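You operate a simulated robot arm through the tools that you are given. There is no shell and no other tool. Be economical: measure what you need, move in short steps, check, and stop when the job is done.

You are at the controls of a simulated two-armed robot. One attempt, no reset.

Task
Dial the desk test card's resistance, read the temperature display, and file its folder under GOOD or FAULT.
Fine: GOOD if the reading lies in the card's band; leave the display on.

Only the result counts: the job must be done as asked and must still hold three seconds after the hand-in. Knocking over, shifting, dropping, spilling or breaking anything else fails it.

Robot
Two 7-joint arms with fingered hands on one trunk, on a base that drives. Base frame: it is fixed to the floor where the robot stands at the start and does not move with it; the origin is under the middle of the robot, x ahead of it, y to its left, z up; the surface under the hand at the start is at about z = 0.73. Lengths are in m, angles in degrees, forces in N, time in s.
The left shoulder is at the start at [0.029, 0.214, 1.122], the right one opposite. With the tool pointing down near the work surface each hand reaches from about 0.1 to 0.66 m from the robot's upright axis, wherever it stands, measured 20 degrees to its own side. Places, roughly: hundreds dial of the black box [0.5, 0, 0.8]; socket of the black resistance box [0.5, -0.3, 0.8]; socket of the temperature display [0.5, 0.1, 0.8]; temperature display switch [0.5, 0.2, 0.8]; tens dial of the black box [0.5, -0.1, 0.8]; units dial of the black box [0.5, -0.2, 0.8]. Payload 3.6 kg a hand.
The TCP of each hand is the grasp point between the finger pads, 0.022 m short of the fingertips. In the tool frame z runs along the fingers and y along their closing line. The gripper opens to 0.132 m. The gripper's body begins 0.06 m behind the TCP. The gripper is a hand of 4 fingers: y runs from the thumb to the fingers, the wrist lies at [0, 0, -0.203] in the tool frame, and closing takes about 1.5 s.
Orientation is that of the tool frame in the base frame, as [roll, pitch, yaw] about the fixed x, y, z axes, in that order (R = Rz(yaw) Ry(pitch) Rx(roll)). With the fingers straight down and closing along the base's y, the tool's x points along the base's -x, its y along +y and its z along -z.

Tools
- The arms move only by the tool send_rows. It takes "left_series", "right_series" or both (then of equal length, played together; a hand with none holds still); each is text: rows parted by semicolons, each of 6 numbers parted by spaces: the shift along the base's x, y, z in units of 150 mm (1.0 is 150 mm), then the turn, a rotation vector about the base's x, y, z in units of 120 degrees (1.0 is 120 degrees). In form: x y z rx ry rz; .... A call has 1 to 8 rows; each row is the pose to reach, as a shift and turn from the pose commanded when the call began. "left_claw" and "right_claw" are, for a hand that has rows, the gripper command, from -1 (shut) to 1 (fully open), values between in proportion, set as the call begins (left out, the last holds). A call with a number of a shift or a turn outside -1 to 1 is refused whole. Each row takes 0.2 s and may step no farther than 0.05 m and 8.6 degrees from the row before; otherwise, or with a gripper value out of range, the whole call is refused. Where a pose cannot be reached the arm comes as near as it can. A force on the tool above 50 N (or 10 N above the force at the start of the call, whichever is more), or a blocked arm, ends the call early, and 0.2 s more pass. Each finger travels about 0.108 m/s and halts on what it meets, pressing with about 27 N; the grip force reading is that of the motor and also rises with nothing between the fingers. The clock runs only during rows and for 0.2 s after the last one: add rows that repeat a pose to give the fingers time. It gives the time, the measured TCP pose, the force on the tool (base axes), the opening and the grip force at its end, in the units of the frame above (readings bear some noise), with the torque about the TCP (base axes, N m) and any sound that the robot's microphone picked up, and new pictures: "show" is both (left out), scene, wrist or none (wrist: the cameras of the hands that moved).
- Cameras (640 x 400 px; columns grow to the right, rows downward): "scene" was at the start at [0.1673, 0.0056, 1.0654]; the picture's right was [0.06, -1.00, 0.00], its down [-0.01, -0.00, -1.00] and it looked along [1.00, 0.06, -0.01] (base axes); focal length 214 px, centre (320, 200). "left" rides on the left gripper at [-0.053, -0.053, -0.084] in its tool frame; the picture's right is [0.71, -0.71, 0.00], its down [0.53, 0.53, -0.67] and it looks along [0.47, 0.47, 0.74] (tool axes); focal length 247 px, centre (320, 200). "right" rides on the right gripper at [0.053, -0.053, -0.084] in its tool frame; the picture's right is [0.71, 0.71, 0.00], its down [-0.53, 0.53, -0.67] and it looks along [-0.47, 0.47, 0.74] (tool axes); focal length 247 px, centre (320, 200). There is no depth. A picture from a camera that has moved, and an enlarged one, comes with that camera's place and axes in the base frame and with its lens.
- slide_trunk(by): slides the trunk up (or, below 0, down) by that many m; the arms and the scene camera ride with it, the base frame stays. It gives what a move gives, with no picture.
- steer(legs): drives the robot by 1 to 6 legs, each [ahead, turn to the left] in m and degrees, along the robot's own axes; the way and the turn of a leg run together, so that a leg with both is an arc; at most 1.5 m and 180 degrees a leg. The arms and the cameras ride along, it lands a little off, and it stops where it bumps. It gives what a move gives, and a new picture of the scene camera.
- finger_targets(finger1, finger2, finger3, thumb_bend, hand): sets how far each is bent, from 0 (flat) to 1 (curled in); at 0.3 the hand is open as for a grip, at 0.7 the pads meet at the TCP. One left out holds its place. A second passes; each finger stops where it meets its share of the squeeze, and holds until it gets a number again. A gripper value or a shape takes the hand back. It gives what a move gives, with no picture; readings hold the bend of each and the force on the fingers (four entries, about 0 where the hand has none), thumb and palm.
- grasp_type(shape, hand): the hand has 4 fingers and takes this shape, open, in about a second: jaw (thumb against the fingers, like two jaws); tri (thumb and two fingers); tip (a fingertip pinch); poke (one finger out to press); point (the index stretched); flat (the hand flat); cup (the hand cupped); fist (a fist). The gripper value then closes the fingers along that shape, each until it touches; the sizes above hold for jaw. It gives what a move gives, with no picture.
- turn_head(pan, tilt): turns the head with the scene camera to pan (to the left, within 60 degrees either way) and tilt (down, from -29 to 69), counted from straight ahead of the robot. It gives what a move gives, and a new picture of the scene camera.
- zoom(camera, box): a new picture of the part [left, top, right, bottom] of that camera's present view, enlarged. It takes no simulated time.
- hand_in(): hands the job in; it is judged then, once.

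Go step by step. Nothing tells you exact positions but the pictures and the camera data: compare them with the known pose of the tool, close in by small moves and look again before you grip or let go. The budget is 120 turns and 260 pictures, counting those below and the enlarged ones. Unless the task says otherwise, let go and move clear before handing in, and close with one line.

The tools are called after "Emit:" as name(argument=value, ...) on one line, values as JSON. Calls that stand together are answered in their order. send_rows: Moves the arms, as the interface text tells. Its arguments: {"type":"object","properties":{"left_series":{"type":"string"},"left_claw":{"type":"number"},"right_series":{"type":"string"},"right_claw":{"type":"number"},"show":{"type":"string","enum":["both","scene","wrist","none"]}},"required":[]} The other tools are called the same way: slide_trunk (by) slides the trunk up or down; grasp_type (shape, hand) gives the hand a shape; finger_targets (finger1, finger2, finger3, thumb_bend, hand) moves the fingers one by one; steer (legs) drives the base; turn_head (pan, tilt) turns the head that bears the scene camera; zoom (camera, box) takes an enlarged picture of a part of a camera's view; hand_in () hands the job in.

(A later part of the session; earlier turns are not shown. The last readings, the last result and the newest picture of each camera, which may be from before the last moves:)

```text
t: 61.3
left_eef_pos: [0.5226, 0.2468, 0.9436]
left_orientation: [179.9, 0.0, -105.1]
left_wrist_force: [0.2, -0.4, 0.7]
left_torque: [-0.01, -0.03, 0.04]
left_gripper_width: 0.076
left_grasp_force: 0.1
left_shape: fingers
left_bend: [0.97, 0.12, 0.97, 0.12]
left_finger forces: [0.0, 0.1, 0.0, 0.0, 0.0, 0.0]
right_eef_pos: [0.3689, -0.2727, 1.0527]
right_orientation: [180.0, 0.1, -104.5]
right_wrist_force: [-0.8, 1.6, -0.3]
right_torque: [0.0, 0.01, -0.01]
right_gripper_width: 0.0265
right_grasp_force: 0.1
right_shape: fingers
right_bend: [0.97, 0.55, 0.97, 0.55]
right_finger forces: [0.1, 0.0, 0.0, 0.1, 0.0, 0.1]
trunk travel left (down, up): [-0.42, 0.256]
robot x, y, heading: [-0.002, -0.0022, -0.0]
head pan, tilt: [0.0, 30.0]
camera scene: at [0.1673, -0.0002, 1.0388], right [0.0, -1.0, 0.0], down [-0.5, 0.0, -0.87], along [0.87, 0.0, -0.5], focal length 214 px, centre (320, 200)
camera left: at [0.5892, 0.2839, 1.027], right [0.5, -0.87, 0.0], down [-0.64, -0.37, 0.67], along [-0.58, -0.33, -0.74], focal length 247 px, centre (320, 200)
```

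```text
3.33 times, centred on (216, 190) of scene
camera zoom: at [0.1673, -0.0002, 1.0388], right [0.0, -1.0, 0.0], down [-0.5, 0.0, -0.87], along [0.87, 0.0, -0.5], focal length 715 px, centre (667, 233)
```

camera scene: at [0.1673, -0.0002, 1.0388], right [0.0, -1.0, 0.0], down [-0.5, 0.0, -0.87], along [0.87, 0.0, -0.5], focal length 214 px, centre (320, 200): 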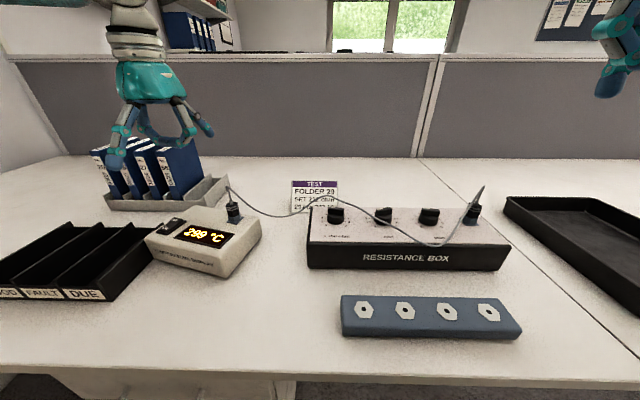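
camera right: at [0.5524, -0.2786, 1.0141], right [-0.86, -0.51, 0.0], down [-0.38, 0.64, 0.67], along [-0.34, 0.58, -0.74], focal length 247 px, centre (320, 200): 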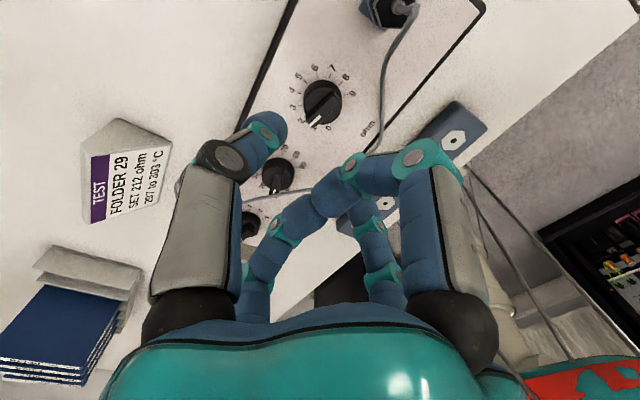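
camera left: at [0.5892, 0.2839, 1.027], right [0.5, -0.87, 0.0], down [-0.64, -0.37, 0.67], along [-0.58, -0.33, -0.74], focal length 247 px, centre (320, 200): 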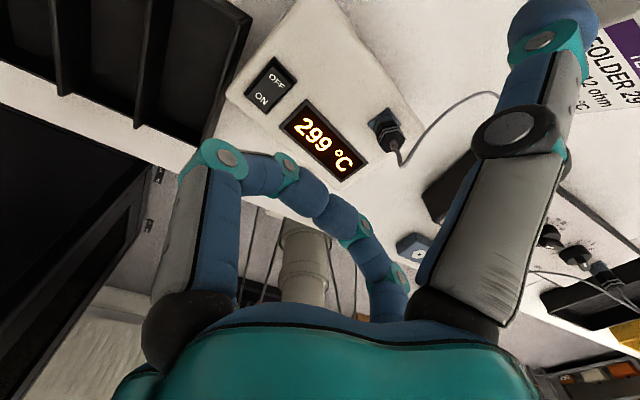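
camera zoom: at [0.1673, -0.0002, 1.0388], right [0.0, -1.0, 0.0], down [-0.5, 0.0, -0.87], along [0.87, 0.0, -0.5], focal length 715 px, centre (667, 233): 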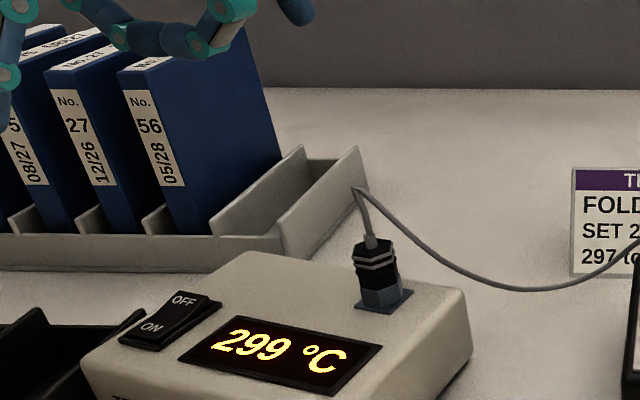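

The hand lines up over the display, and the black tray shows no shift compared with earlier pictures. Lowering to bring the spread fingers in front of and behind the display.

Emit:
send_rows(left_series="0 0 -0.25 0 0 0; 0 0 -0.5 0 0 0; 0 0 -0.75 0 0 0; 0 0 -0.93 0 0 0; 0 0 -0.93 0 0 0")

Emit:
zoom(camera="scene", box=[120, 150, 280, 250])

```text
t: 62.5
left_eef_pos: [0.5233, 0.2445, 0.8042]
left_orientation: [179.9, 0.0, -105.2]
left_wrist_force: [-0.9, 0.0, -0.4]
left_torque: [0.02, 0.02, 0.02]
left_gripper_width: 0.076
left_grasp_force: 0.0
left_shape: fingers
left_bend: [0.97, 0.12, 0.97, 0.12]
left_finger forces: [0.0, 0.0, 0.0, 0.0, 0.0, 0.1]
right_eef_pos: [0.3701, -0.2731, 1.0518]
right_orientation: [180.0, 0.0, -104.5]
right_wrist_force: [0.6, -0.1, 0.2]
right_torque: [0.01, 0.01, -0.03]
right_gripper_width: 0.0263
right_grasp_force: 0.1
right_shape: fingers
right_bend: [0.97, 0.55, 0.97, 0.55]
right_finger forces: [0.0, 0.0, 0.1, 0.0, 0.0, 0.0]
trunk travel left (down, up): [-0.42, 0.256]
robot x, y, heading: [-0.0001, -0.004, 0.1]
head pan, tilt: [0.0, 30.0]
camera scene: at [0.1673, -0.0001, 1.0388], right [0.0, -1.0, 0.0], down [-0.5, 0.0, -0.87], along [0.87, 0.0, -0.5], focal length 214 px, centre (320, 200)
camera left: at [0.5877, 0.2822, 0.8879], right [0.5, -0.87, 0.0], down [-0.64, -0.37, 0.67], along [-0.58, -0.33, -0.74], focal length 247 px, centre (320, 200)
```

scene: 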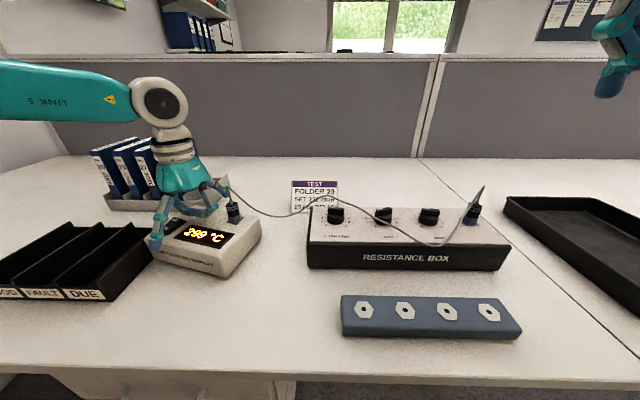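
left: 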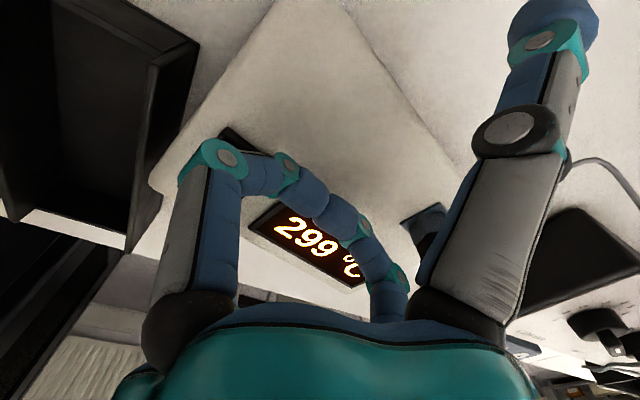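

```text
4.00 times, centred on (200, 200) of scene
camera zoom: at [0.1673, -0.0001, 1.0388], right [0.0, -1.0, 0.0], down [-0.5, 0.0, -0.87], along [0.87, 0.0, -0.5], focal length 858 px, centre (800, 200)
```

zoom: 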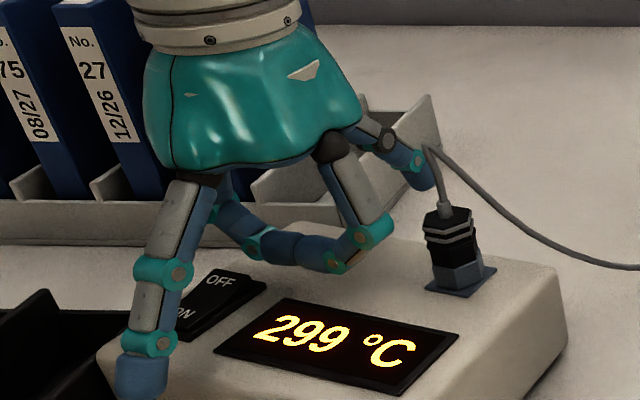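

The tips are still level with the top. Lowering 16 mm more and closing until contact.

Emit:
send_rows(left_series="0 0 -0.05 0 0 0; 0 0 -0.1 0 0 0; 0 0 -0.11 0 0 0; 0 0 -0.11 0 0 0", show="none")

Emit:
finger_targets(hand="left", finger2=0.2, thumb_bend=0.2)

Emit:
zoom(camera="scene", box=[120, 160, 280, 260])

```text
t: 63.5
left_eef_pos: [0.5225, 0.2464, 0.789]
left_orientation: [-179.7, 0.1, -105.1]
left_wrist_force: [-0.2, -0.3, 12.4]
left_torque: [0.01, -0.01, 0.0]
left_gripper_width: 0.0759
left_grasp_force: 5.8
left_shape: fingers
left_bend: [0.98, 0.12, 0.98, 0.12]
left_finger forces: [6.4, 0.0, 5.6, 0.1, 0.0, 0.1]
right_eef_pos: [0.3685, -0.2742, 1.0528]
right_orientation: [-180.0, -0.1, -104.5]
right_wrist_force: [-0.4, -0.8, 0.7]
right_torque: [0.0, 0.03, 0.02]
right_gripper_width: 0.0265
right_grasp_force: 0.1
right_shape: fingers
right_bend: [0.97, 0.55, 0.97, 0.55]
right_finger forces: [0.0, 0.0, 0.0, 0.0, 0.0, 0.0]
trunk travel left (down, up): [-0.42, 0.256]
robot x, y, heading: [0.0021, -0.0009, -0.3]
head pan, tilt: [0.0, 30.0]
```

```text
t: 64.5
left_eef_pos: [0.5229, 0.2456, 0.7895]
left_orientation: [-179.9, 0.0, -105.0]
left_wrist_force: [4.6, -1.3, 17.4]
left_torque: [-0.01, -0.02, 0.01]
left_gripper_width: 0.0701
left_grasp_force: 8.4
left_shape: fingers
left_bend: [0.98, 0.2, 0.98, 0.2]
left_finger forces: [8.9, 0.0, 8.1, 0.0, 0.1, 0.0]
right_eef_pos: [0.3691, -0.2748, 1.0518]
right_orientation: [179.9, 0.0, -104.5]
right_wrist_force: [0.3, 0.2, 0.9]
right_torque: [0.04, -0.01, 0.0]
right_gripper_width: 0.0266
right_grasp_force: 0.2
right_shape: fingers
right_bend: [0.97, 0.55, 0.97, 0.55]
right_finger forces: [0.0, 0.0, 0.1, 0.0, 0.0, 0.0]
trunk travel left (down, up): [-0.42, 0.256]
robot x, y, heading: [0.0002, 0.0018, -0.2]
head pan, tilt: [0.0, 30.0]
```

```text
4.00 times, centred on (200, 210) of scene
camera zoom: at [0.1665, -0.0007, 1.039], right [0.0, -1.0, 0.0], down [-0.5, 0.0, -0.87], along [0.87, 0.0, -0.5], focal length 858 px, centre (800, 160)
```

zoom: 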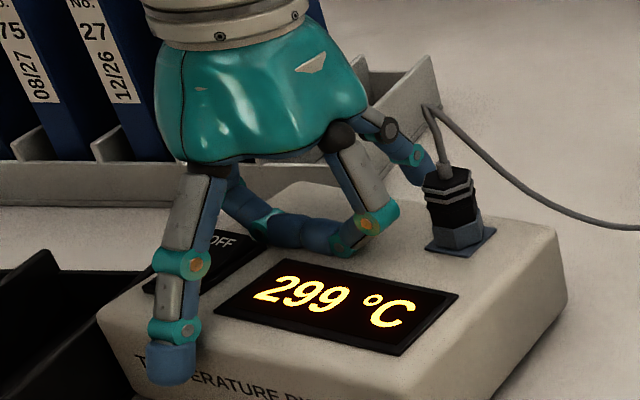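

The curled tips rest on the display's top. Raising 2 mm to ease that, then closing front and back fingers until they grip.

Emit:
send_rows(left_series="0 0 0.015 0 0 0; 0 0 0.015 0 0 0", show="none")

Emit:
finger_targets(hand="left", finger2=0.36, thumb_bend=0.36)

Emit:
zoom(camera="scene", box=[120, 160, 280, 260])

```text
t: 65.1
left_eef_pos: [0.5205, 0.2461, 0.7896]
left_orientation: [179.7, 0.0, -105.0]
left_wrist_force: [1.7, -2.3, 6.3]
left_torque: [0.02, 0.02, 0.01]
left_gripper_width: 0.0698
left_grasp_force: 2.8
left_shape: fingers
left_bend: [0.98, 0.2, 0.98, 0.2]
left_finger forces: [3.4, 0.1, 3.5, 0.0, 0.0, 0.0]
right_eef_pos: [0.3686, -0.2732, 1.0511]
right_orientation: [179.9, 0.0, -104.5]
right_wrist_force: [-0.1, -0.6, 0.9]
right_torque: [-0.01, -0.04, 0.0]
right_gripper_width: 0.0266
right_grasp_force: 0.1
right_shape: fingers
right_bend: [0.97, 0.55, 0.97, 0.55]
right_finger forces: [0.0, 0.0, 0.0, 0.0, 0.0, 0.0]
trunk travel left (down, up): [-0.42, 0.256]
robot x, y, heading: [0.0007, 0.0008, 0.2]
head pan, tilt: [0.0, 30.0]
```

```text
t: 66.1
left_eef_pos: [0.5216, 0.2465, 0.7912]
left_orientation: [180.0, 0.0, -105.1]
left_wrist_force: [-5.0, 1.1, 3.2]
left_torque: [0.04, 0.27, -0.06]
left_gripper_width: 0.0538
left_grasp_force: 3.3
left_shape: fingers
left_bend: [0.98, 0.27, 0.98, 0.36]
left_finger forces: [0.0, 6.7, 0.0, 0.0, 0.8, 0.1]
right_eef_pos: [0.3681, -0.2724, 1.0533]
right_orientation: [180.0, 0.0, -104.5]
right_wrist_force: [0.1, 0.6, 0.4]
right_torque: [0.0, 0.04, 0.0]
right_gripper_width: 0.0264
right_grasp_force: 0.0
right_shape: fingers
right_bend: [0.97, 0.55, 0.97, 0.55]
right_finger forces: [0.1, 0.0, 0.0, 0.0, 0.0, 0.0]
trunk travel left (down, up): [-0.42, 0.256]
robot x, y, heading: [-0.0035, 0.0024, 0.4]
head pan, tilt: [0.0, 30.0]
```

```text
4.00 times, centred on (200, 210) of scene
camera zoom: at [0.1666, -0.0001, 1.0389], right [0.0, -1.0, 0.0], down [-0.5, 0.0, -0.87], along [0.87, 0.0, -0.5], focal length 858 px, centre (800, 160)
```

zoom: 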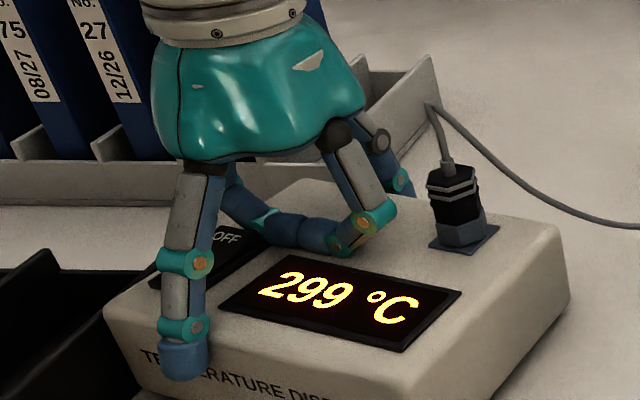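

Front finger holds; the thumb just touches. Squeezing slightly more.

Emit:
finger_targets(hand="left", finger2=0.45, thumb_bend=0.45)

Emit:
send_rows(left_series="0 -0.07 0 0 0 0; 0 -0.13 0 0 0 0; 0 -0.2 0 0 0 0; 0 -0.2 0 0 0 0")

Emit:
zoom(camera="scene", box=[120, 160, 280, 260])

```text
t: 67.1
left_eef_pos: [0.5219, 0.2474, 0.7909]
left_orientation: [179.9, 0.0, -105.1]
left_wrist_force: [3.6, 0.2, 4.5]
left_torque: [-0.08, -0.17, -0.06]
left_gripper_width: 0.0511
left_grasp_force: 10.2
left_shape: fingers
left_bend: [0.98, 0.26, 0.98, 0.38]
left_finger forces: [0.1, 8.3, 0.0, 0.0, 12.1, 0.0]
right_eef_pos: [0.3702, -0.2733, 1.0518]
right_orientation: [180.0, 0.0, -104.5]
right_wrist_force: [-0.6, -0.2, -0.3]
right_torque: [0.0, -0.01, -0.01]
right_gripper_width: 0.0265
right_grasp_force: 0.2
right_shape: fingers
right_bend: [0.97, 0.55, 0.97, 0.55]
right_finger forces: [0.1, 0.0, 0.0, 0.1, 0.1, 0.0]
trunk travel left (down, up): [-0.42, 0.256]
robot x, y, heading: [0.0032, 0.0017, -0.0]
head pan, tilt: [0.0, 30.0]
```

```text
t: 68.1
left_eef_pos: [0.522, 0.216, 0.7895]
left_orientation: [-180.0, 0.0, -105.1]
left_wrist_force: [0.1, 5.4, 4.4]
left_torque: [-0.02, -0.15, 0.0]
left_gripper_width: 0.0507
left_grasp_force: 9.8
left_shape: fingers
left_bend: [0.98, 0.25, 0.98, 0.39]
left_finger forces: [0.1, 10.5, 0.1, 0.0, 9.6, 0.0]
right_eef_pos: [0.3698, -0.2726, 1.0519]
right_orientation: [180.0, 0.0, -104.5]
right_wrist_force: [0.6, 0.0, 0.0]
right_torque: [0.01, 0.0, -0.02]
right_gripper_width: 0.0266
right_grasp_force: 0.1
right_shape: fingers
right_bend: [0.97, 0.55, 0.97, 0.55]
right_finger forces: [0.1, 0.1, 0.0, 0.1, 0.0, 0.0]
trunk travel left (down, up): [-0.42, 0.256]
robot x, y, heading: [-0.002, 0.0006, 0.2]
head pan, tilt: [0.0, 30.0]
camera scene: at [0.1669, 0.0002, 1.0389], right [0.0, -1.0, 0.0], down [-0.5, 0.0, -0.87], along [0.87, 0.0, -0.5], focal length 214 px, centre (320, 200)
camera left: at [0.5881, 0.2541, 0.8741], right [0.5, -0.87, 0.0], down [-0.64, -0.37, 0.67], along [-0.58, -0.33, -0.74], focal length 247 px, centre (320, 200)
```

scene: 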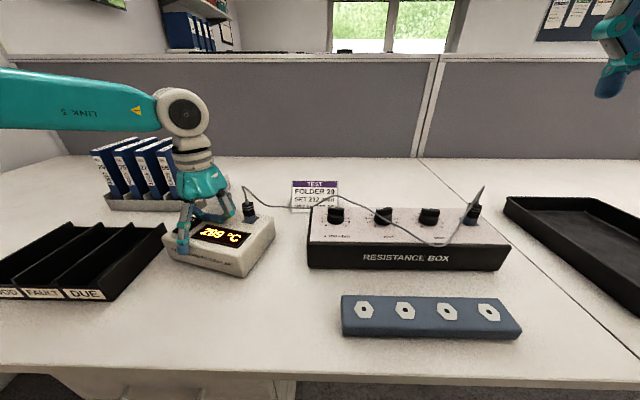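
left: 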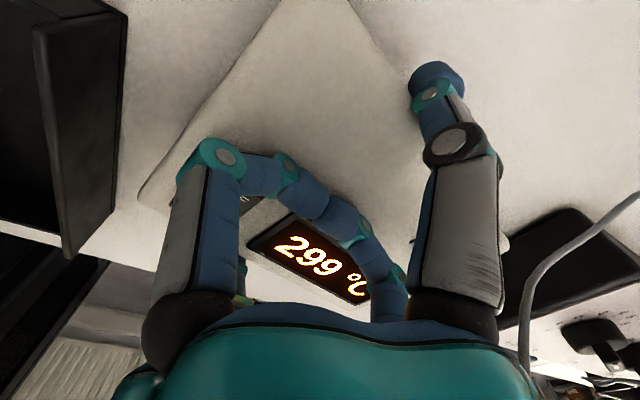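

```text
4.00 times, centred on (200, 210) of scene
camera zoom: at [0.1669, 0.0002, 1.0389], right [0.0, -1.0, 0.0], down [-0.5, 0.0, -0.87], along [0.87, 0.0, -0.5], focal length 858 px, centre (800, 160)
```

zoom: 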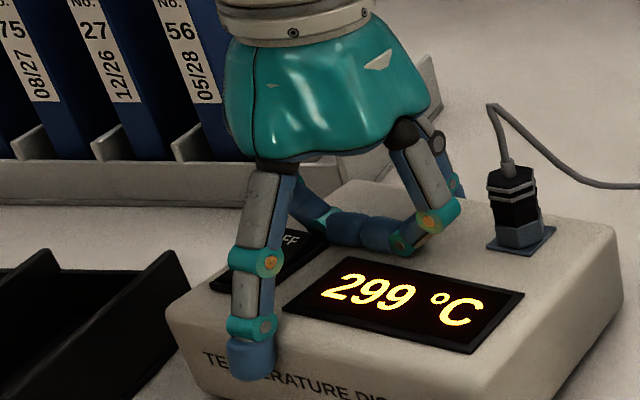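

The display slides with the grip. It now needs +14.7° and a further −41 mm in y, +2.5 mm in x; doing that.

Emit:
send_rows(left_series="0.004 -0.06 0 0 0 0.025; 0.008 -0.12 0 0 0 0.05; 0.012 -0.18 0 0 0 0.08; 0.017 -0.23 0 0 0 0.105; 0.017 -0.273 0 0 0 0.1225; 0.017 -0.273 0 0 0 0.1225", show="none")

Emit:
zoom(camera="scene", box=[172, 180, 300, 260])

```text
t: 69.5
left_eef_pos: [0.5246, 0.176, 0.791]
left_orientation: [180.0, 0.0, -90.3]
left_wrist_force: [-1.8, 6.7, 7.8]
left_torque: [0.05, -0.12, -0.25]
left_gripper_width: 0.0503
left_grasp_force: 10.6
left_shape: fingers
left_bend: [0.98, 0.25, 0.98, 0.39]
left_finger forces: [0.4, 10.8, 0.1, 0.0, 9.7, 0.1]
right_eef_pos: [0.3697, -0.2727, 1.0527]
right_orientation: [-180.0, 0.0, -104.5]
right_wrist_force: [1.0, -0.1, -0.9]
right_torque: [0.0, 0.0, 0.03]
right_gripper_width: 0.0264
right_grasp_force: 0.1
right_shape: fingers
right_bend: [0.97, 0.55, 0.97, 0.55]
right_finger forces: [0.0, 0.0, 0.0, 0.0, 0.0, 0.0]
trunk travel left (down, up): [-0.42, 0.256]
robot x, y, heading: [-0.0006, -0.0056, 0.0]
head pan, tilt: [0.0, 30.0]
```

```text
5.00 times, centred on (236, 220) of scene
camera zoom: at [0.1666, 0.0002, 1.039], right [0.0, -1.0, 0.0], down [-0.5, 0.0, -0.87], along [0.87, 0.0, -0.5], focal length 1072 px, centre (740, 100)
```

zoom: 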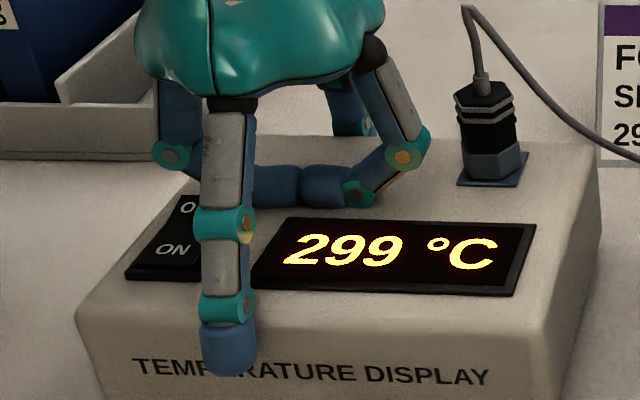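

Nearly home: about 7 mm too far right, 1 mm back and about 1° short. Correcting and then loosening the grip to compare properly.

Emit:
send_rows(left_series="-0.007 0.023 0 0 0 0.004; -0.007 0.046 0 0 0 0.007; -0.007 0.046 0 0 0 0.007", show="none")

Emit:
finger_targets(hand="left", finger2=0.2, thumb_bend=0.3)

Emit:
zoom(camera="scene", box=[172, 180, 300, 260])

```text
t: 70.3
left_eef_pos: [0.524, 0.1821, 0.79]
left_orientation: [-180.0, -0.2, -89.7]
left_wrist_force: [0.3, -5.6, 3.3]
left_torque: [-0.03, -0.16, -0.09]
left_gripper_width: 0.0507
left_grasp_force: 10.3
left_shape: fingers
left_bend: [0.98, 0.25, 0.98, 0.39]
left_finger forces: [0.0, 9.4, 0.0, 0.0, 10.5, 0.0]
right_eef_pos: [0.3691, -0.2733, 1.0517]
right_orientation: [179.9, -0.1, -104.5]
right_wrist_force: [-0.1, 0.4, -0.7]
right_torque: [-0.04, 0.0, 0.0]
right_gripper_width: 0.0266
right_grasp_force: 0.1
right_shape: fingers
right_bend: [0.97, 0.55, 0.97, 0.55]
right_finger forces: [0.0, 0.0, 0.0, 0.0, 0.0, 0.0]
trunk travel left (down, up): [-0.42, 0.256]
robot x, y, heading: [-0.0008, 0.0013, 0.1]
head pan, tilt: [0.0, 30.0]
```

```text
t: 71.3
left_eef_pos: [0.5247, 0.1832, 0.7893]
left_orientation: [180.0, 0.0, -89.4]
left_wrist_force: [-1.2, -0.2, 0.0]
left_torque: [-0.02, -0.02, 0.01]
left_gripper_width: 0.0608
left_grasp_force: 1.1
left_shape: fingers
left_bend: [0.98, 0.2, 0.98, 0.3]
left_finger forces: [0.3, 0.0, 0.0, 0.0, 0.0, 0.0]
right_eef_pos: [0.3706, -0.2742, 1.052]
right_orientation: [179.9, 0.0, -104.4]
right_wrist_force: [-0.4, 0.2, 0.4]
right_torque: [0.04, 0.01, -0.01]
right_gripper_width: 0.0264
right_grasp_force: 0.0
right_shape: fingers
right_bend: [0.97, 0.55, 0.97, 0.55]
right_finger forces: [0.1, 0.0, 0.0, 0.1, 0.0, 0.0]
trunk travel left (down, up): [-0.42, 0.256]
robot x, y, heading: [-0.0034, -0.0024, -0.0]
head pan, tilt: [0.0, 30.0]
```

```text
5.00 times, centred on (236, 220) of scene
camera zoom: at [0.1673, -0.0001, 1.0388], right [0.0, -1.0, 0.0], down [-0.5, 0.0, -0.87], along [0.87, 0.0, -0.5], focal length 1072 px, centre (740, 100)
```

zoom: 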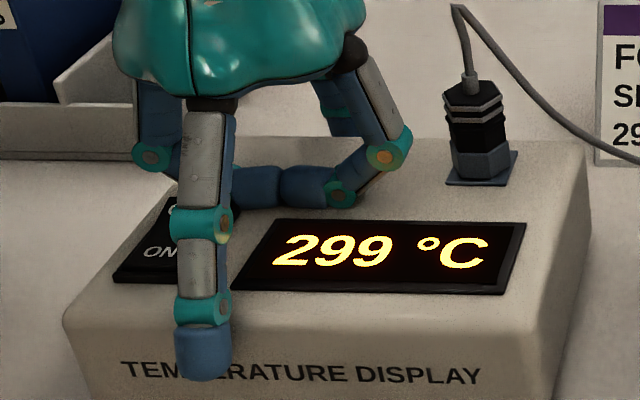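

Remaining error about 3 mm in each axis (needs +y 2.7 mm, −x 3 mm). Regripping for a small correction.

Emit:
finger_targets(hand="left", finger2=0.45, thumb_bend=0.45)

Emit:
zoom(camera="scene", box=[172, 180, 300, 260])

Emit:
send_rows(left_series="-0.01 0.015 0 0 0 0; -0.023 0.03 0 0 0 0; -0.023 0.03 0 0 0 0", show="none")

Emit:
finger_targets(hand="left", finger2=0.2, thumb_bend=0.3)

Emit:
zoom(camera="scene", box=[172, 180, 300, 260])

```text
t: 72.3
left_eef_pos: [0.5243, 0.1822, 0.7909]
left_orientation: [-180.0, 0.0, -89.5]
left_wrist_force: [1.6, 0.1, 3.4]
left_torque: [0.02, 0.05, -0.03]
left_gripper_width: 0.0504
left_grasp_force: 10.0
left_shape: fingers
left_bend: [0.98, 0.25, 0.98, 0.39]
left_finger forces: [0.0, 9.7, 0.0, 0.0, 10.1, 0.1]
right_eef_pos: [0.3682, -0.2733, 1.0516]
right_orientation: [179.9, 0.0, -104.4]
right_wrist_force: [0.6, 0.3, -0.4]
right_torque: [-0.01, 0.0, -0.02]
right_gripper_width: 0.0266
right_grasp_force: 0.2
right_shape: fingers
right_bend: [0.97, 0.55, 0.97, 0.55]
right_finger forces: [0.0, 0.1, 0.0, 0.0, 0.1, 0.0]
trunk travel left (down, up): [-0.42, 0.256]
robot x, y, heading: [-0.0011, -0.003, 0.2]
head pan, tilt: [0.0, 30.0]
```

```text
5.00 times, centred on (236, 220) of scene
camera zoom: at [0.1672, -0.0002, 1.0388], right [0.0, -1.0, 0.0], down [-0.5, 0.0, -0.87], along [0.87, 0.0, -0.5], focal length 1072 px, centre (740, 100)
```

zoom: 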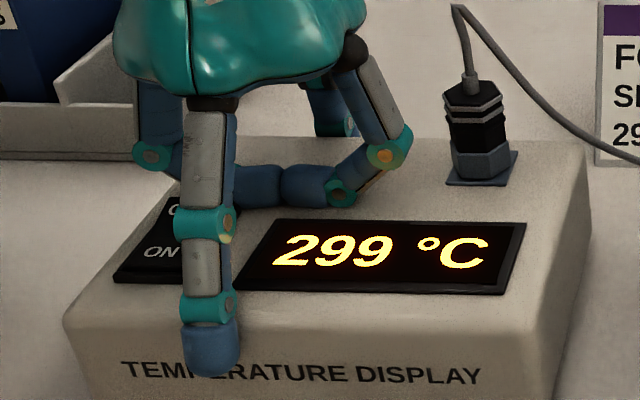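

```text
t: 73.1
left_eef_pos: [0.5215, 0.1872, 0.791]
left_orientation: [180.0, -0.1, -89.6]
left_wrist_force: [3.4, -5.0, 5.8]
left_torque: [-0.03, 0.03, 0.11]
left_gripper_width: 0.0509
left_grasp_force: 10.0
left_shape: fingers
left_bend: [0.98, 0.25, 0.98, 0.39]
left_finger forces: [0.1, 8.1, 0.1, 0.1, 12.2, 0.0]
right_eef_pos: [0.3698, -0.274, 1.051]
right_orientation: [179.8, 0.1, -104.5]
right_wrist_force: [-0.1, -0.7, 0.2]
right_torque: [0.03, 0.03, 0.01]
right_gripper_width: 0.0267
right_grasp_force: 0.1
right_shape: fingers
right_bend: [0.97, 0.55, 0.97, 0.55]
right_finger forces: [0.1, 0.1, 0.1, 0.0, 0.0, 0.0]
trunk travel left (down, up): [-0.42, 0.256]
robot x, y, heading: [0.0002, -0.0009, 0.0]
head pan, tilt: [0.0, 30.0]
```

```text
t: 74.1
left_eef_pos: [0.5201, 0.1876, 0.79]
left_orientation: [179.9, 0.0, -89.4]
left_wrist_force: [-1.1, -0.2, 5.1]
left_torque: [0.01, -0.03, 0.02]
left_gripper_width: 0.0607
left_grasp_force: 3.0
left_shape: fingers
left_bend: [0.98, 0.2, 0.98, 0.3]
left_finger forces: [3.0, 0.0, 2.4, 0.1, 0.1, 0.0]
right_eef_pos: [0.3688, -0.2727, 1.0522]
right_orientation: [-180.0, 0.0, -104.5]
right_wrist_force: [0.0, 0.0, -0.1]
right_torque: [-0.02, -0.01, 0.01]
right_gripper_width: 0.0265
right_grasp_force: 0.1
right_shape: fingers
right_bend: [0.97, 0.55, 0.97, 0.55]
right_finger forces: [0.0, 0.1, 0.0, 0.0, 0.0, 0.0]
trunk travel left (down, up): [-0.42, 0.256]
robot x, y, heading: [-0.0009, -0.0021, -0.2]
head pan, tilt: [0.0, 30.0]
```

```text
5.00 times, centred on (236, 220) of scene
camera zoom: at [0.1668, -0.0002, 1.0389], right [0.0, -1.0, 0.0], down [-0.5, 0.0, -0.87], along [0.87, 0.0, -0.5], focal length 1072 px, centre (740, 100)
```

zoom: 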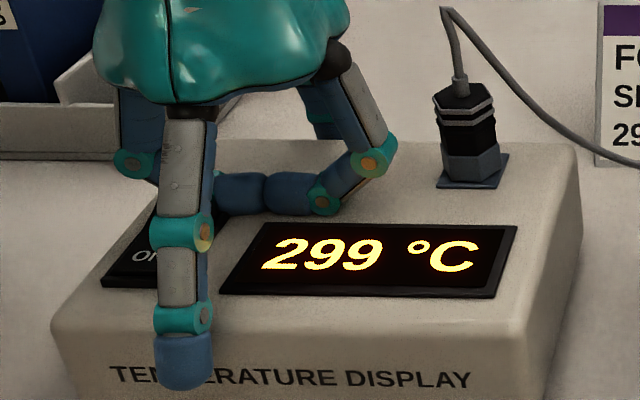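

The display is back within about 1 mm of its original picture position. Lifting straight up with the fingers loose.

Emit:
send_rows(left_series="0 0 0.05 0 0 0; 0 0 0.2 0 0 0; 0 0 0.5 0 0 0; 0 0 0.8 0 0 0; 0 0 1 0 0 0; 0 0 1 0 0 0", show="none")

Emit:
zoom(camera="scene", box=[172, 180, 300, 260])

```text
t: 75.5
left_eef_pos: [0.5187, 0.1899, 0.9395]
left_orientation: [180.0, 0.0, -89.4]
left_wrist_force: [0.5, 0.5, 0.3]
left_torque: [0.01, -0.01, -0.02]
left_gripper_width: 0.0611
left_grasp_force: 0.1
left_shape: fingers
left_bend: [0.98, 0.2, 0.98, 0.3]
left_finger forces: [0.1, 0.0, 0.0, 0.0, 0.0, 0.0]
right_eef_pos: [0.3688, -0.2728, 1.0513]
right_orientation: [180.0, -0.1, -104.5]
right_wrist_force: [-0.4, -0.4, 0.7]
right_torque: [0.0, 0.01, 0.0]
right_gripper_width: 0.0266
right_grasp_force: 0.1
right_shape: fingers
right_bend: [0.97, 0.55, 0.97, 0.55]
right_finger forces: [0.0, 0.0, 0.0, 0.0, 0.0, 0.1]
trunk travel left (down, up): [-0.42, 0.256]
robot x, y, heading: [0.0015, -0.0006, 0.2]
head pan, tilt: [0.0, 30.0]
```

```text
5.00 times, centred on (236, 220) of scene
camera zoom: at [0.1675, -0.0001, 1.0388], right [0.0, -1.0, 0.0], down [-0.5, 0.0, -0.87], along [0.87, 0.0, -0.5], focal length 1072 px, centre (740, 100)
```

zoom: 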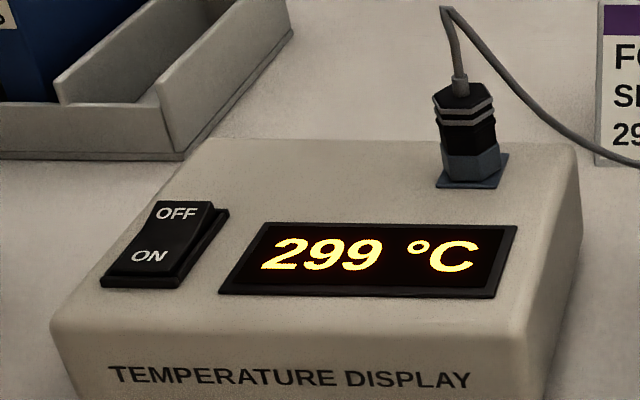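

The display is restored (about 1 mm). The rack with folder 29 (about x 0.655–0.782, y 0.525, top z 0.889) is beyond reach, so the base must move left and forward. First I tuck both arms and look down to see the room under the desk.

Emit:
send_rows(left_series="-0.2 0.05 0.2 0 0 0; -0.4 0.1 0.4 0 0 0; -0.6 0.15 0.6 0 0 0; -0.85 0.2 0.75 0 0 0; -1 0.25 0.9 0 0 0; -1 0.3 1 0 0 0", show="none")

Emit:
turn_head(pan=20, tilt=65)

```text
t: 76.9
left_eef_pos: [0.3701, 0.2336, 1.0907]
left_orientation: [179.9, 0.1, -89.5]
left_wrist_force: [0.8, -1.3, -0.3]
left_torque: [0.02, 0.0, -0.01]
left_gripper_width: 0.0607
left_grasp_force: 0.0
left_shape: fingers
left_bend: [0.98, 0.2, 0.98, 0.3]
left_finger forces: [0.1, 0.0, 0.0, 0.0, 0.1, 0.1]
right_eef_pos: [0.3698, -0.2728, 1.0519]
right_orientation: [179.9, 0.0, -104.5]
right_wrist_force: [0.5, -0.4, -0.8]
right_torque: [-0.03, 0.02, -0.03]
right_gripper_width: 0.0265
right_grasp_force: 0.0
right_shape: fingers
right_bend: [0.97, 0.55, 0.97, 0.55]
right_finger forces: [0.0, 0.1, 0.1, 0.0, 0.0, 0.0]
trunk travel left (down, up): [-0.42, 0.256]
robot x, y, heading: [0.0001, -0.0009, 0.0]
head pan, tilt: [0.0, 30.0]
```

```text
t: 77.9
left_eef_pos: [0.3707, 0.2324, 1.0896]
left_orientation: [-180.0, 0.0, -89.5]
left_wrist_force: [0.3, 0.1, -0.9]
left_torque: [0.02, -0.03, 0.01]
left_gripper_width: 0.0609
left_grasp_force: 0.0
left_shape: fingers
left_bend: [0.98, 0.2, 0.98, 0.3]
left_finger forces: [0.0, 0.0, 0.0, 0.0, 0.0, 0.1]
right_eef_pos: [0.3705, -0.2724, 1.0509]
right_orientation: [179.9, -0.1, -104.4]
right_wrist_force: [-1.6, 0.2, -0.5]
right_torque: [0.03, 0.0, -0.03]
right_gripper_width: 0.0264
right_grasp_force: 0.2
right_shape: fingers
right_bend: [0.97, 0.55, 0.97, 0.55]
right_finger forces: [0.0, 0.1, 0.1, 0.1, 0.0, 0.1]
trunk travel left (down, up): [-0.42, 0.256]
robot x, y, heading: [0.0017, 0.002, 0.1]
head pan, tilt: [20.0, 65.0]
camera scene: at [0.1339, 0.0206, 0.9912], right [0.34, -0.94, 0.0], down [-0.85, -0.31, -0.42], along [0.4, 0.14, -0.91], focal length 214 px, centre (320, 200)
```

scene: 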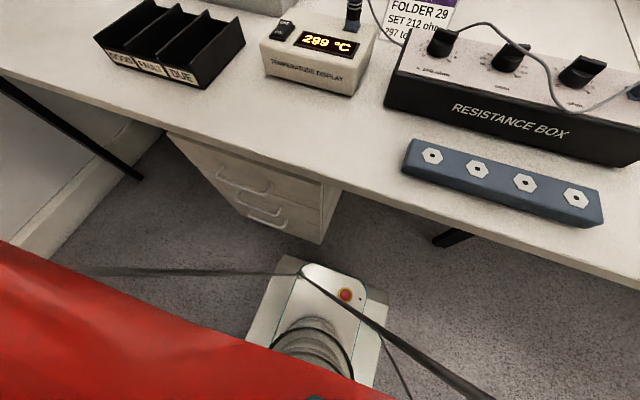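

There is open space under the desk between the drawers (y<0.36) and the left leg frame (y≈1.1). I'll drive to about y=0.57 facing the desk, then check before going forward.

Emit:
steer(legs=[[0, 90], [0.57, 0], [0, -90]])

Emit:
turn_head(pan=0, tilt=60)

```text
t: 80.8
left_eef_pos: [0.0029, 0.4391, 1.0898]
left_orientation: [180.0, -0.1, -31.8]
left_wrist_force: [0.8, 0.1, 0.5]
left_torque: [0.02, -0.01, 0.0]
left_gripper_width: 0.0609
left_grasp_force: 0.0
left_shape: fingers
left_bend: [0.98, 0.2, 0.98, 0.3]
left_finger forces: [0.0, 0.0, 0.0, 0.0, 0.0, 0.0]
right_eef_pos: [0.4308, 0.1667, 1.0519]
right_orientation: [180.0, -0.1, -46.7]
right_wrist_force: [-0.2, 0.0, -0.8]
right_torque: [-0.01, 0.01, 0.0]
right_gripper_width: 0.0266
right_grasp_force: 0.0
right_shape: fingers
right_bend: [0.97, 0.55, 0.97, 0.55]
right_finger forces: [0.1, 0.0, 0.1, 0.1, 0.0, 0.0]
trunk travel left (down, up): [-0.42, 0.256]
robot x, y, heading: [0.0379, -0.0246, 59.4]
head pan, tilt: [20.0, 65.0]
stopped in leg 1: the robot was blocked; the commanded pose is now the measured one
camera scene: at [0.0867, 0.1022, 0.9911], right [0.98, -0.18, 0.0], down [-0.16, -0.89, -0.42], along [0.08, 0.41, -0.91], focal length 214 px, centre (320, 200)
```

scene: 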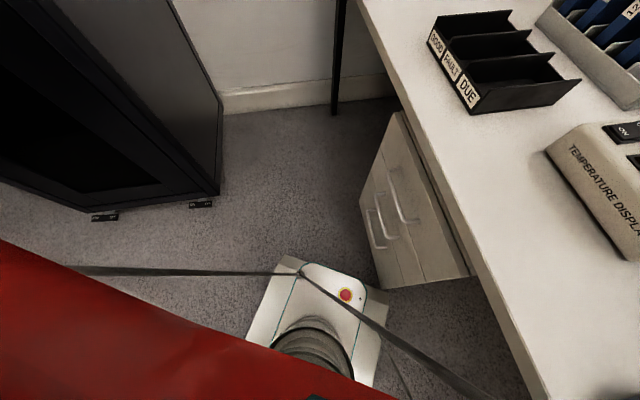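

```text
t: 81.7
left_eef_pos: [0.0052, 0.4377, 1.0919]
left_orientation: [-180.0, 0.0, -31.8]
left_wrist_force: [0.0, -0.1, -0.2]
left_torque: [0.0, 0.01, 0.01]
left_gripper_width: 0.0611
left_grasp_force: 0.1
left_shape: fingers
left_bend: [0.98, 0.2, 0.98, 0.3]
left_finger forces: [0.0, 0.1, 0.0, 0.0, 0.0, 0.1]
right_eef_pos: [0.4307, 0.1665, 1.0519]
right_orientation: [180.0, 0.0, -46.8]
right_wrist_force: [0.3, 0.0, -1.1]
right_torque: [-0.01, 0.04, -0.04]
right_gripper_width: 0.0269
right_grasp_force: 0.0
right_shape: fingers
right_bend: [0.97, 0.55, 0.97, 0.55]
right_finger forces: [0.0, 0.0, 0.0, 0.1, 0.0, 0.1]
trunk travel left (down, up): [-0.42, 0.256]
robot x, y, heading: [0.0367, -0.0271, 59.6]
head pan, tilt: [0.0, 60.0]
camera scene: at [0.1104, 0.0989, 0.9967], right [0.86, -0.5, 0.0], down [-0.44, -0.75, -0.5], along [0.25, 0.43, -0.87], focal length 214 px, centre (320, 200)
```

scene: 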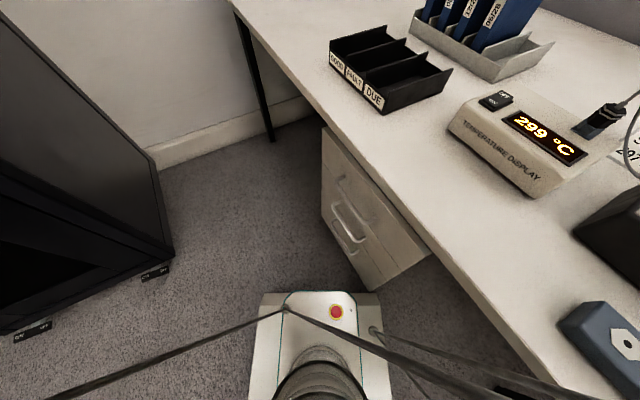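

The base corner bumped the drawer unit while turning, and there's a cabinet on the left. I'll back off first, then reach a spot at about (−0.15, 0.31) by reversing, and face the desk again.

Emit:
steer(legs=[[-0.2, 0], [0, -139.9]])

```text
t: 86.0
left_eef_pos: [0.3025, 0.0929, 1.0925]
left_orientation: [-179.9, 0.1, -87.0]
left_wrist_force: [0.1, -0.1, 0.1]
left_torque: [0.01, -0.01, 0.0]
left_gripper_width: 0.0614
left_grasp_force: 0.1
left_shape: fingers
left_bend: [0.98, 0.2, 0.98, 0.3]
left_finger forces: [0.0, 0.0, 0.0, 0.0, 0.0, 0.1]
right_eef_pos: [0.3227, -0.4115, 1.0532]
right_orientation: [-180.0, 0.1, -102.0]
right_wrist_force: [-0.7, -1.1, -0.7]
right_torque: [0.0, -0.02, 0.02]
right_gripper_width: 0.0267
right_grasp_force: 0.0
right_shape: fingers
right_bend: [0.97, 0.55, 0.97, 0.55]
right_finger forces: [0.0, 0.0, 0.0, 0.0, 0.0, 0.1]
trunk travel left (down, up): [-0.42, 0.256]
robot x, y, heading: [-0.0623, -0.154, 3.0]
head pan, tilt: [0.0, 60.0]
stopped in leg 2: the robot was blocked; the commanded pose is now the measured one
camera scene: at [0.0788, -0.1488, 0.9967], right [0.05, -1.0, 0.0], down [-0.87, -0.04, -0.5], along [0.5, 0.03, -0.87], focal length 214 px, centre (320, 200)
```

scene: 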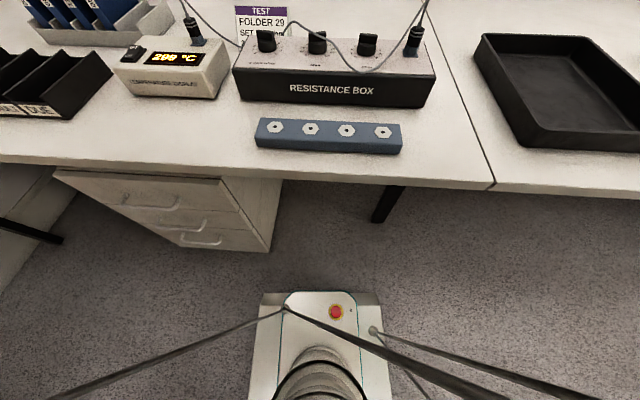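

Blocked again at heading 3°: something stands behind me. I'll use the wrist cameras, which look backwards, to see it.

Emit:
zoom(camera="left", box=[0, 0, 640, 400])

Emit:
zoom(camera="right", box=[0, 0, 640, 400])

Emit:
turn_head(pan=60, tilt=45)

Emit:
turn_head(pan=-60, tilt=45)

```text
1.00 times, centred on (320, 200) of left (not enlarged: the box is as wide or as high as the picture)
camera zoom: at [0.3537, 0.1491, 1.1747], right [0.74, -0.67, 0.0], down [-0.5, -0.55, 0.67], along [-0.45, -0.5, -0.74], focal length 247 px, centre (320, 200)
```

zoom: 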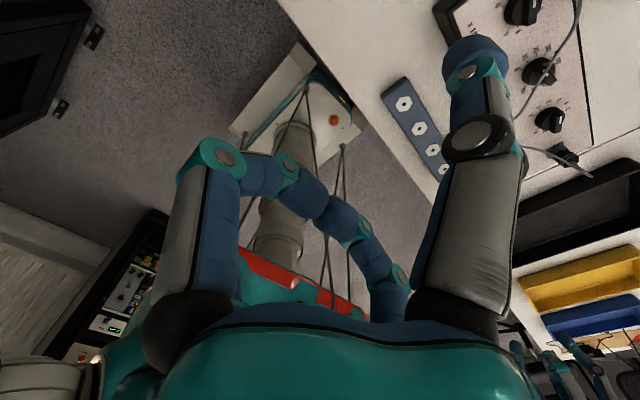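

```text
1.00 times, centred on (320, 200) of right (not enlarged: the box is as wide or as high as the picture)
camera zoom: at [0.3644, -0.475, 1.1354], right [-0.84, -0.55, 0.0], down [-0.4, 0.62, 0.67], along [-0.37, 0.56, -0.74], focal length 247 px, centre (320, 200)
```

zoom: 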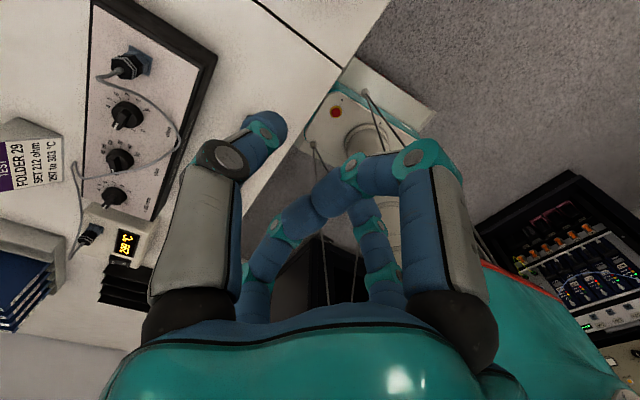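

```text
t: 87.3
left_eef_pos: [0.3012, 0.0953, 1.0915]
left_orientation: [180.0, 0.0, -87.0]
left_wrist_force: [0.8, 0.9, -0.2]
left_torque: [-0.02, 0.01, -0.04]
left_gripper_width: 0.061
left_grasp_force: 0.1
left_shape: fingers
left_bend: [0.98, 0.2, 0.98, 0.3]
left_finger forces: [0.1, 0.1, 0.1, 0.1, 0.0, 0.0]
right_eef_pos: [0.3229, -0.4095, 1.0534]
right_orientation: [-179.9, -0.1, -101.8]
right_wrist_force: [-0.5, 1.1, 0.4]
right_torque: [0.01, -0.02, -0.04]
right_gripper_width: 0.0263
right_grasp_force: 0.1
right_shape: fingers
right_bend: [0.97, 0.55, 0.97, 0.55]
right_finger forces: [0.0, 0.1, 0.1, 0.0, 0.0, 0.1]
trunk travel left (down, up): [-0.42, 0.256]
robot x, y, heading: [-0.0634, -0.1541, 2.8]
head pan, tilt: [60.0, 45.0]
camera scene: at [0.0488, -0.0783, 1.0162], right [0.89, -0.46, 0.0], down [-0.32, -0.63, -0.71], along [0.32, 0.63, -0.71], focal length 214 px, centre (320, 200)
```

scene: 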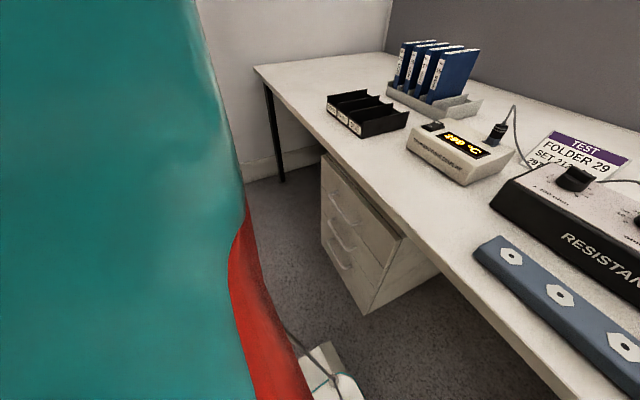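

```text
t: 89.3
left_eef_pos: [0.3023, 0.0955, 1.0905]
left_orientation: [180.0, 0.1, -86.9]
left_wrist_force: [0.5, 0.3, 0.7]
left_torque: [0.0, -0.01, 0.02]
left_gripper_width: 0.061
left_grasp_force: 0.3
left_shape: fingers
left_bend: [0.98, 0.2, 0.98, 0.3]
left_finger forces: [0.0, 0.1, 0.1, 0.0, 0.0, 0.0]
right_eef_pos: [0.3224, -0.4088, 1.0527]
right_orientation: [180.0, -0.1, -102.0]
right_wrist_force: [-0.4, -0.3, -0.2]
right_torque: [0.0, 0.0, -0.01]
right_gripper_width: 0.0265
right_grasp_force: 0.0
right_shape: fingers
right_bend: [0.97, 0.55, 0.97, 0.55]
right_finger forces: [0.0, 0.0, 0.0, 0.0, 0.1, 0.0]
trunk travel left (down, up): [-0.42, 0.256]
robot x, y, heading: [-0.0695, -0.156, 2.8]
head pan, tilt: [-60.0, 45.0]
camera scene: at [0.0558, -0.219, 1.0162], right [-0.84, -0.54, 0.0], down [-0.38, 0.59, -0.71], along [0.38, -0.59, -0.71], focal length 214 px, centre (320, 200)
```

scene: 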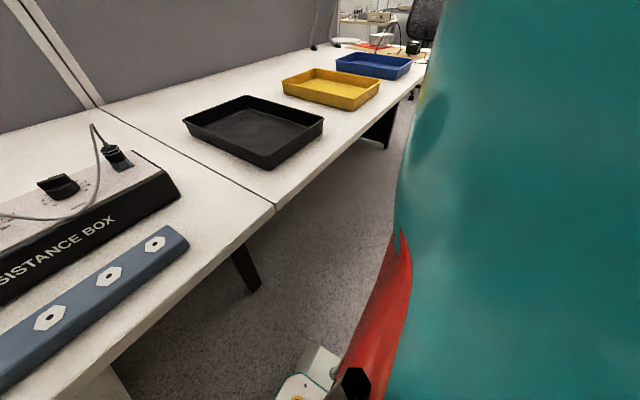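

The only clear obstruction I can identify is the drawer unit's side (y>0.1) at my front corner. From here (y≈−0.16) a left turn should clear it; trying it by itself.

Emit:
steer(legs=[[0, 87]])

```text
t: 92.3
left_eef_pos: [-0.0973, 0.2904, 1.0919]
left_orientation: [179.7, -0.2, -26.7]
left_wrist_force: [-0.3, 0.5, 0.8]
left_torque: [0.0, 0.0, -0.03]
left_gripper_width: 0.0611
left_grasp_force: 0.0
left_shape: fingers
left_bend: [0.98, 0.2, 0.98, 0.3]
left_finger forces: [0.0, 0.0, 0.0, 0.0, 0.0, 0.1]
right_eef_pos: [0.3502, 0.0575, 1.0536]
right_orientation: [-180.0, -0.1, -41.5]
right_wrist_force: [-0.2, -1.0, 0.4]
right_torque: [-0.03, 0.01, 0.0]
right_gripper_width: 0.0267
right_grasp_force: 0.0
right_shape: fingers
right_bend: [0.97, 0.55, 0.97, 0.55]
right_finger forces: [0.0, 0.0, 0.1, 0.1, 0.0, 0.0]
trunk travel left (down, up): [-0.42, 0.256]
robot x, y, heading: [-0.0214, -0.1763, 65.2]
head pan, tilt: [-60.0, 45.0]
stopped in leg 1: the robot was blocked; the commanded pose is now the measured one
camera scene: at [0.089, -0.0971, 1.0162], right [0.09, -1.0, 0.0], down [-0.7, -0.06, -0.71], along [0.7, 0.06, -0.71], focal length 214 px, centre (320, 200)
```

scene: 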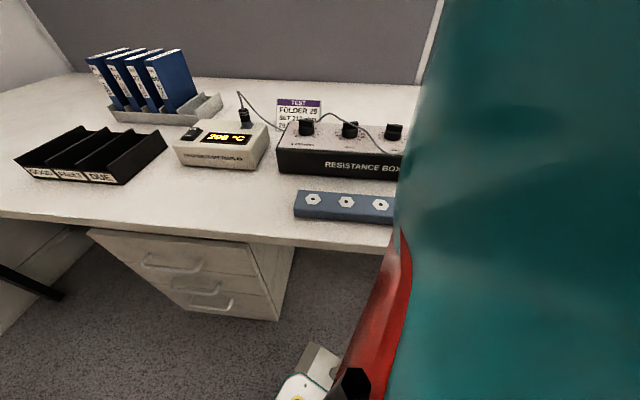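

Blocked at 65°, pushed toward +x, so something touches on my left/rear. Looking there with the head and the left wrist camera.

Emit:
turn_head(pan=40, tilt=35)

Emit:
zoom(camera="left", box=[0, 0, 640, 400])

Emit:
zoom(camera="right", box=[0, 0, 640, 400])

```text
t: 94.1
left_eef_pos: [-0.0968, 0.2894, 1.0929]
left_orientation: [179.9, -0.1, -26.7]
left_wrist_force: [0.4, 0.6, 0.4]
left_torque: [-0.01, 0.0, -0.01]
left_gripper_width: 0.0611
left_grasp_force: 0.0
left_shape: fingers
left_bend: [0.98, 0.2, 0.98, 0.3]
left_finger forces: [0.0, 0.0, 0.0, 0.0, 0.0, 0.0]
right_eef_pos: [0.3525, 0.0572, 1.0541]
right_orientation: [180.0, 0.0, -41.8]
right_wrist_force: [0.1, 0.3, -0.1]
right_torque: [-0.01, 0.03, 0.0]
right_gripper_width: 0.0267
right_grasp_force: 0.0
right_shape: fingers
right_bend: [0.97, 0.55, 0.97, 0.55]
right_finger forces: [0.0, 0.0, 0.0, 0.1, 0.1, 0.0]
trunk travel left (down, up): [-0.42, 0.256]
robot x, y, heading: [-0.0223, -0.1772, 65.3]
head pan, tilt: [40.0, 35.0]
camera scene: at [-0.0139, -0.0205, 1.031], right [0.97, 0.26, 0.0], down [0.15, -0.55, -0.82], along [-0.21, 0.79, -0.57], focal length 214 px, centre (320, 200)
```

scene: 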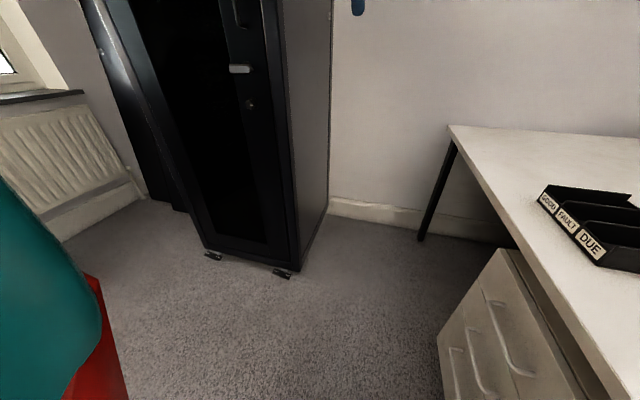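

```text
1.00 times, centred on (320, 200) of left (not enlarged: the box is as wide or as high as the picture)
camera zoom: at [-0.1195, 0.3605, 1.1755], right [0.95, 0.31, 0.0], down [0.23, -0.71, 0.67], along [0.21, -0.63, -0.74], focal length 247 px, centre (320, 200)
```

zoom: 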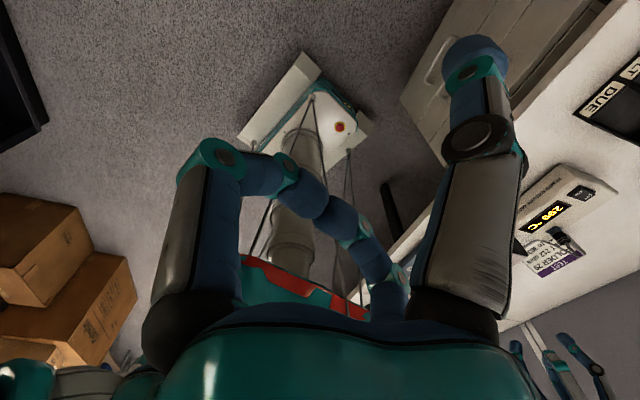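

```text
1.00 times, centred on (320, 200) of right (not enlarged: the box is as wide or as high as the picture)
camera zoom: at [0.4277, 0.0607, 1.1371], right [0.06, -1.0, 0.0], down [-0.74, -0.04, 0.67], along [-0.67, -0.04, -0.74], focal length 247 px, centre (320, 200)
```

zoom: 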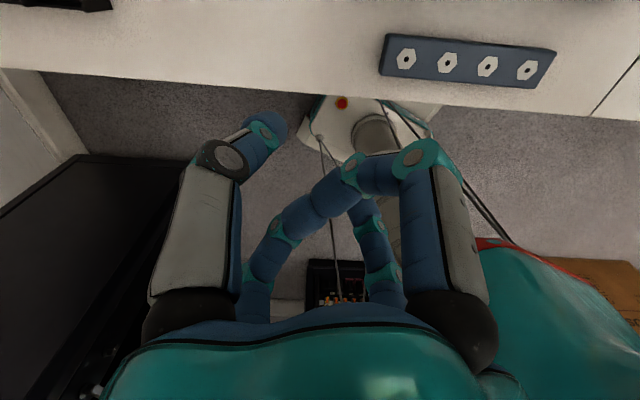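

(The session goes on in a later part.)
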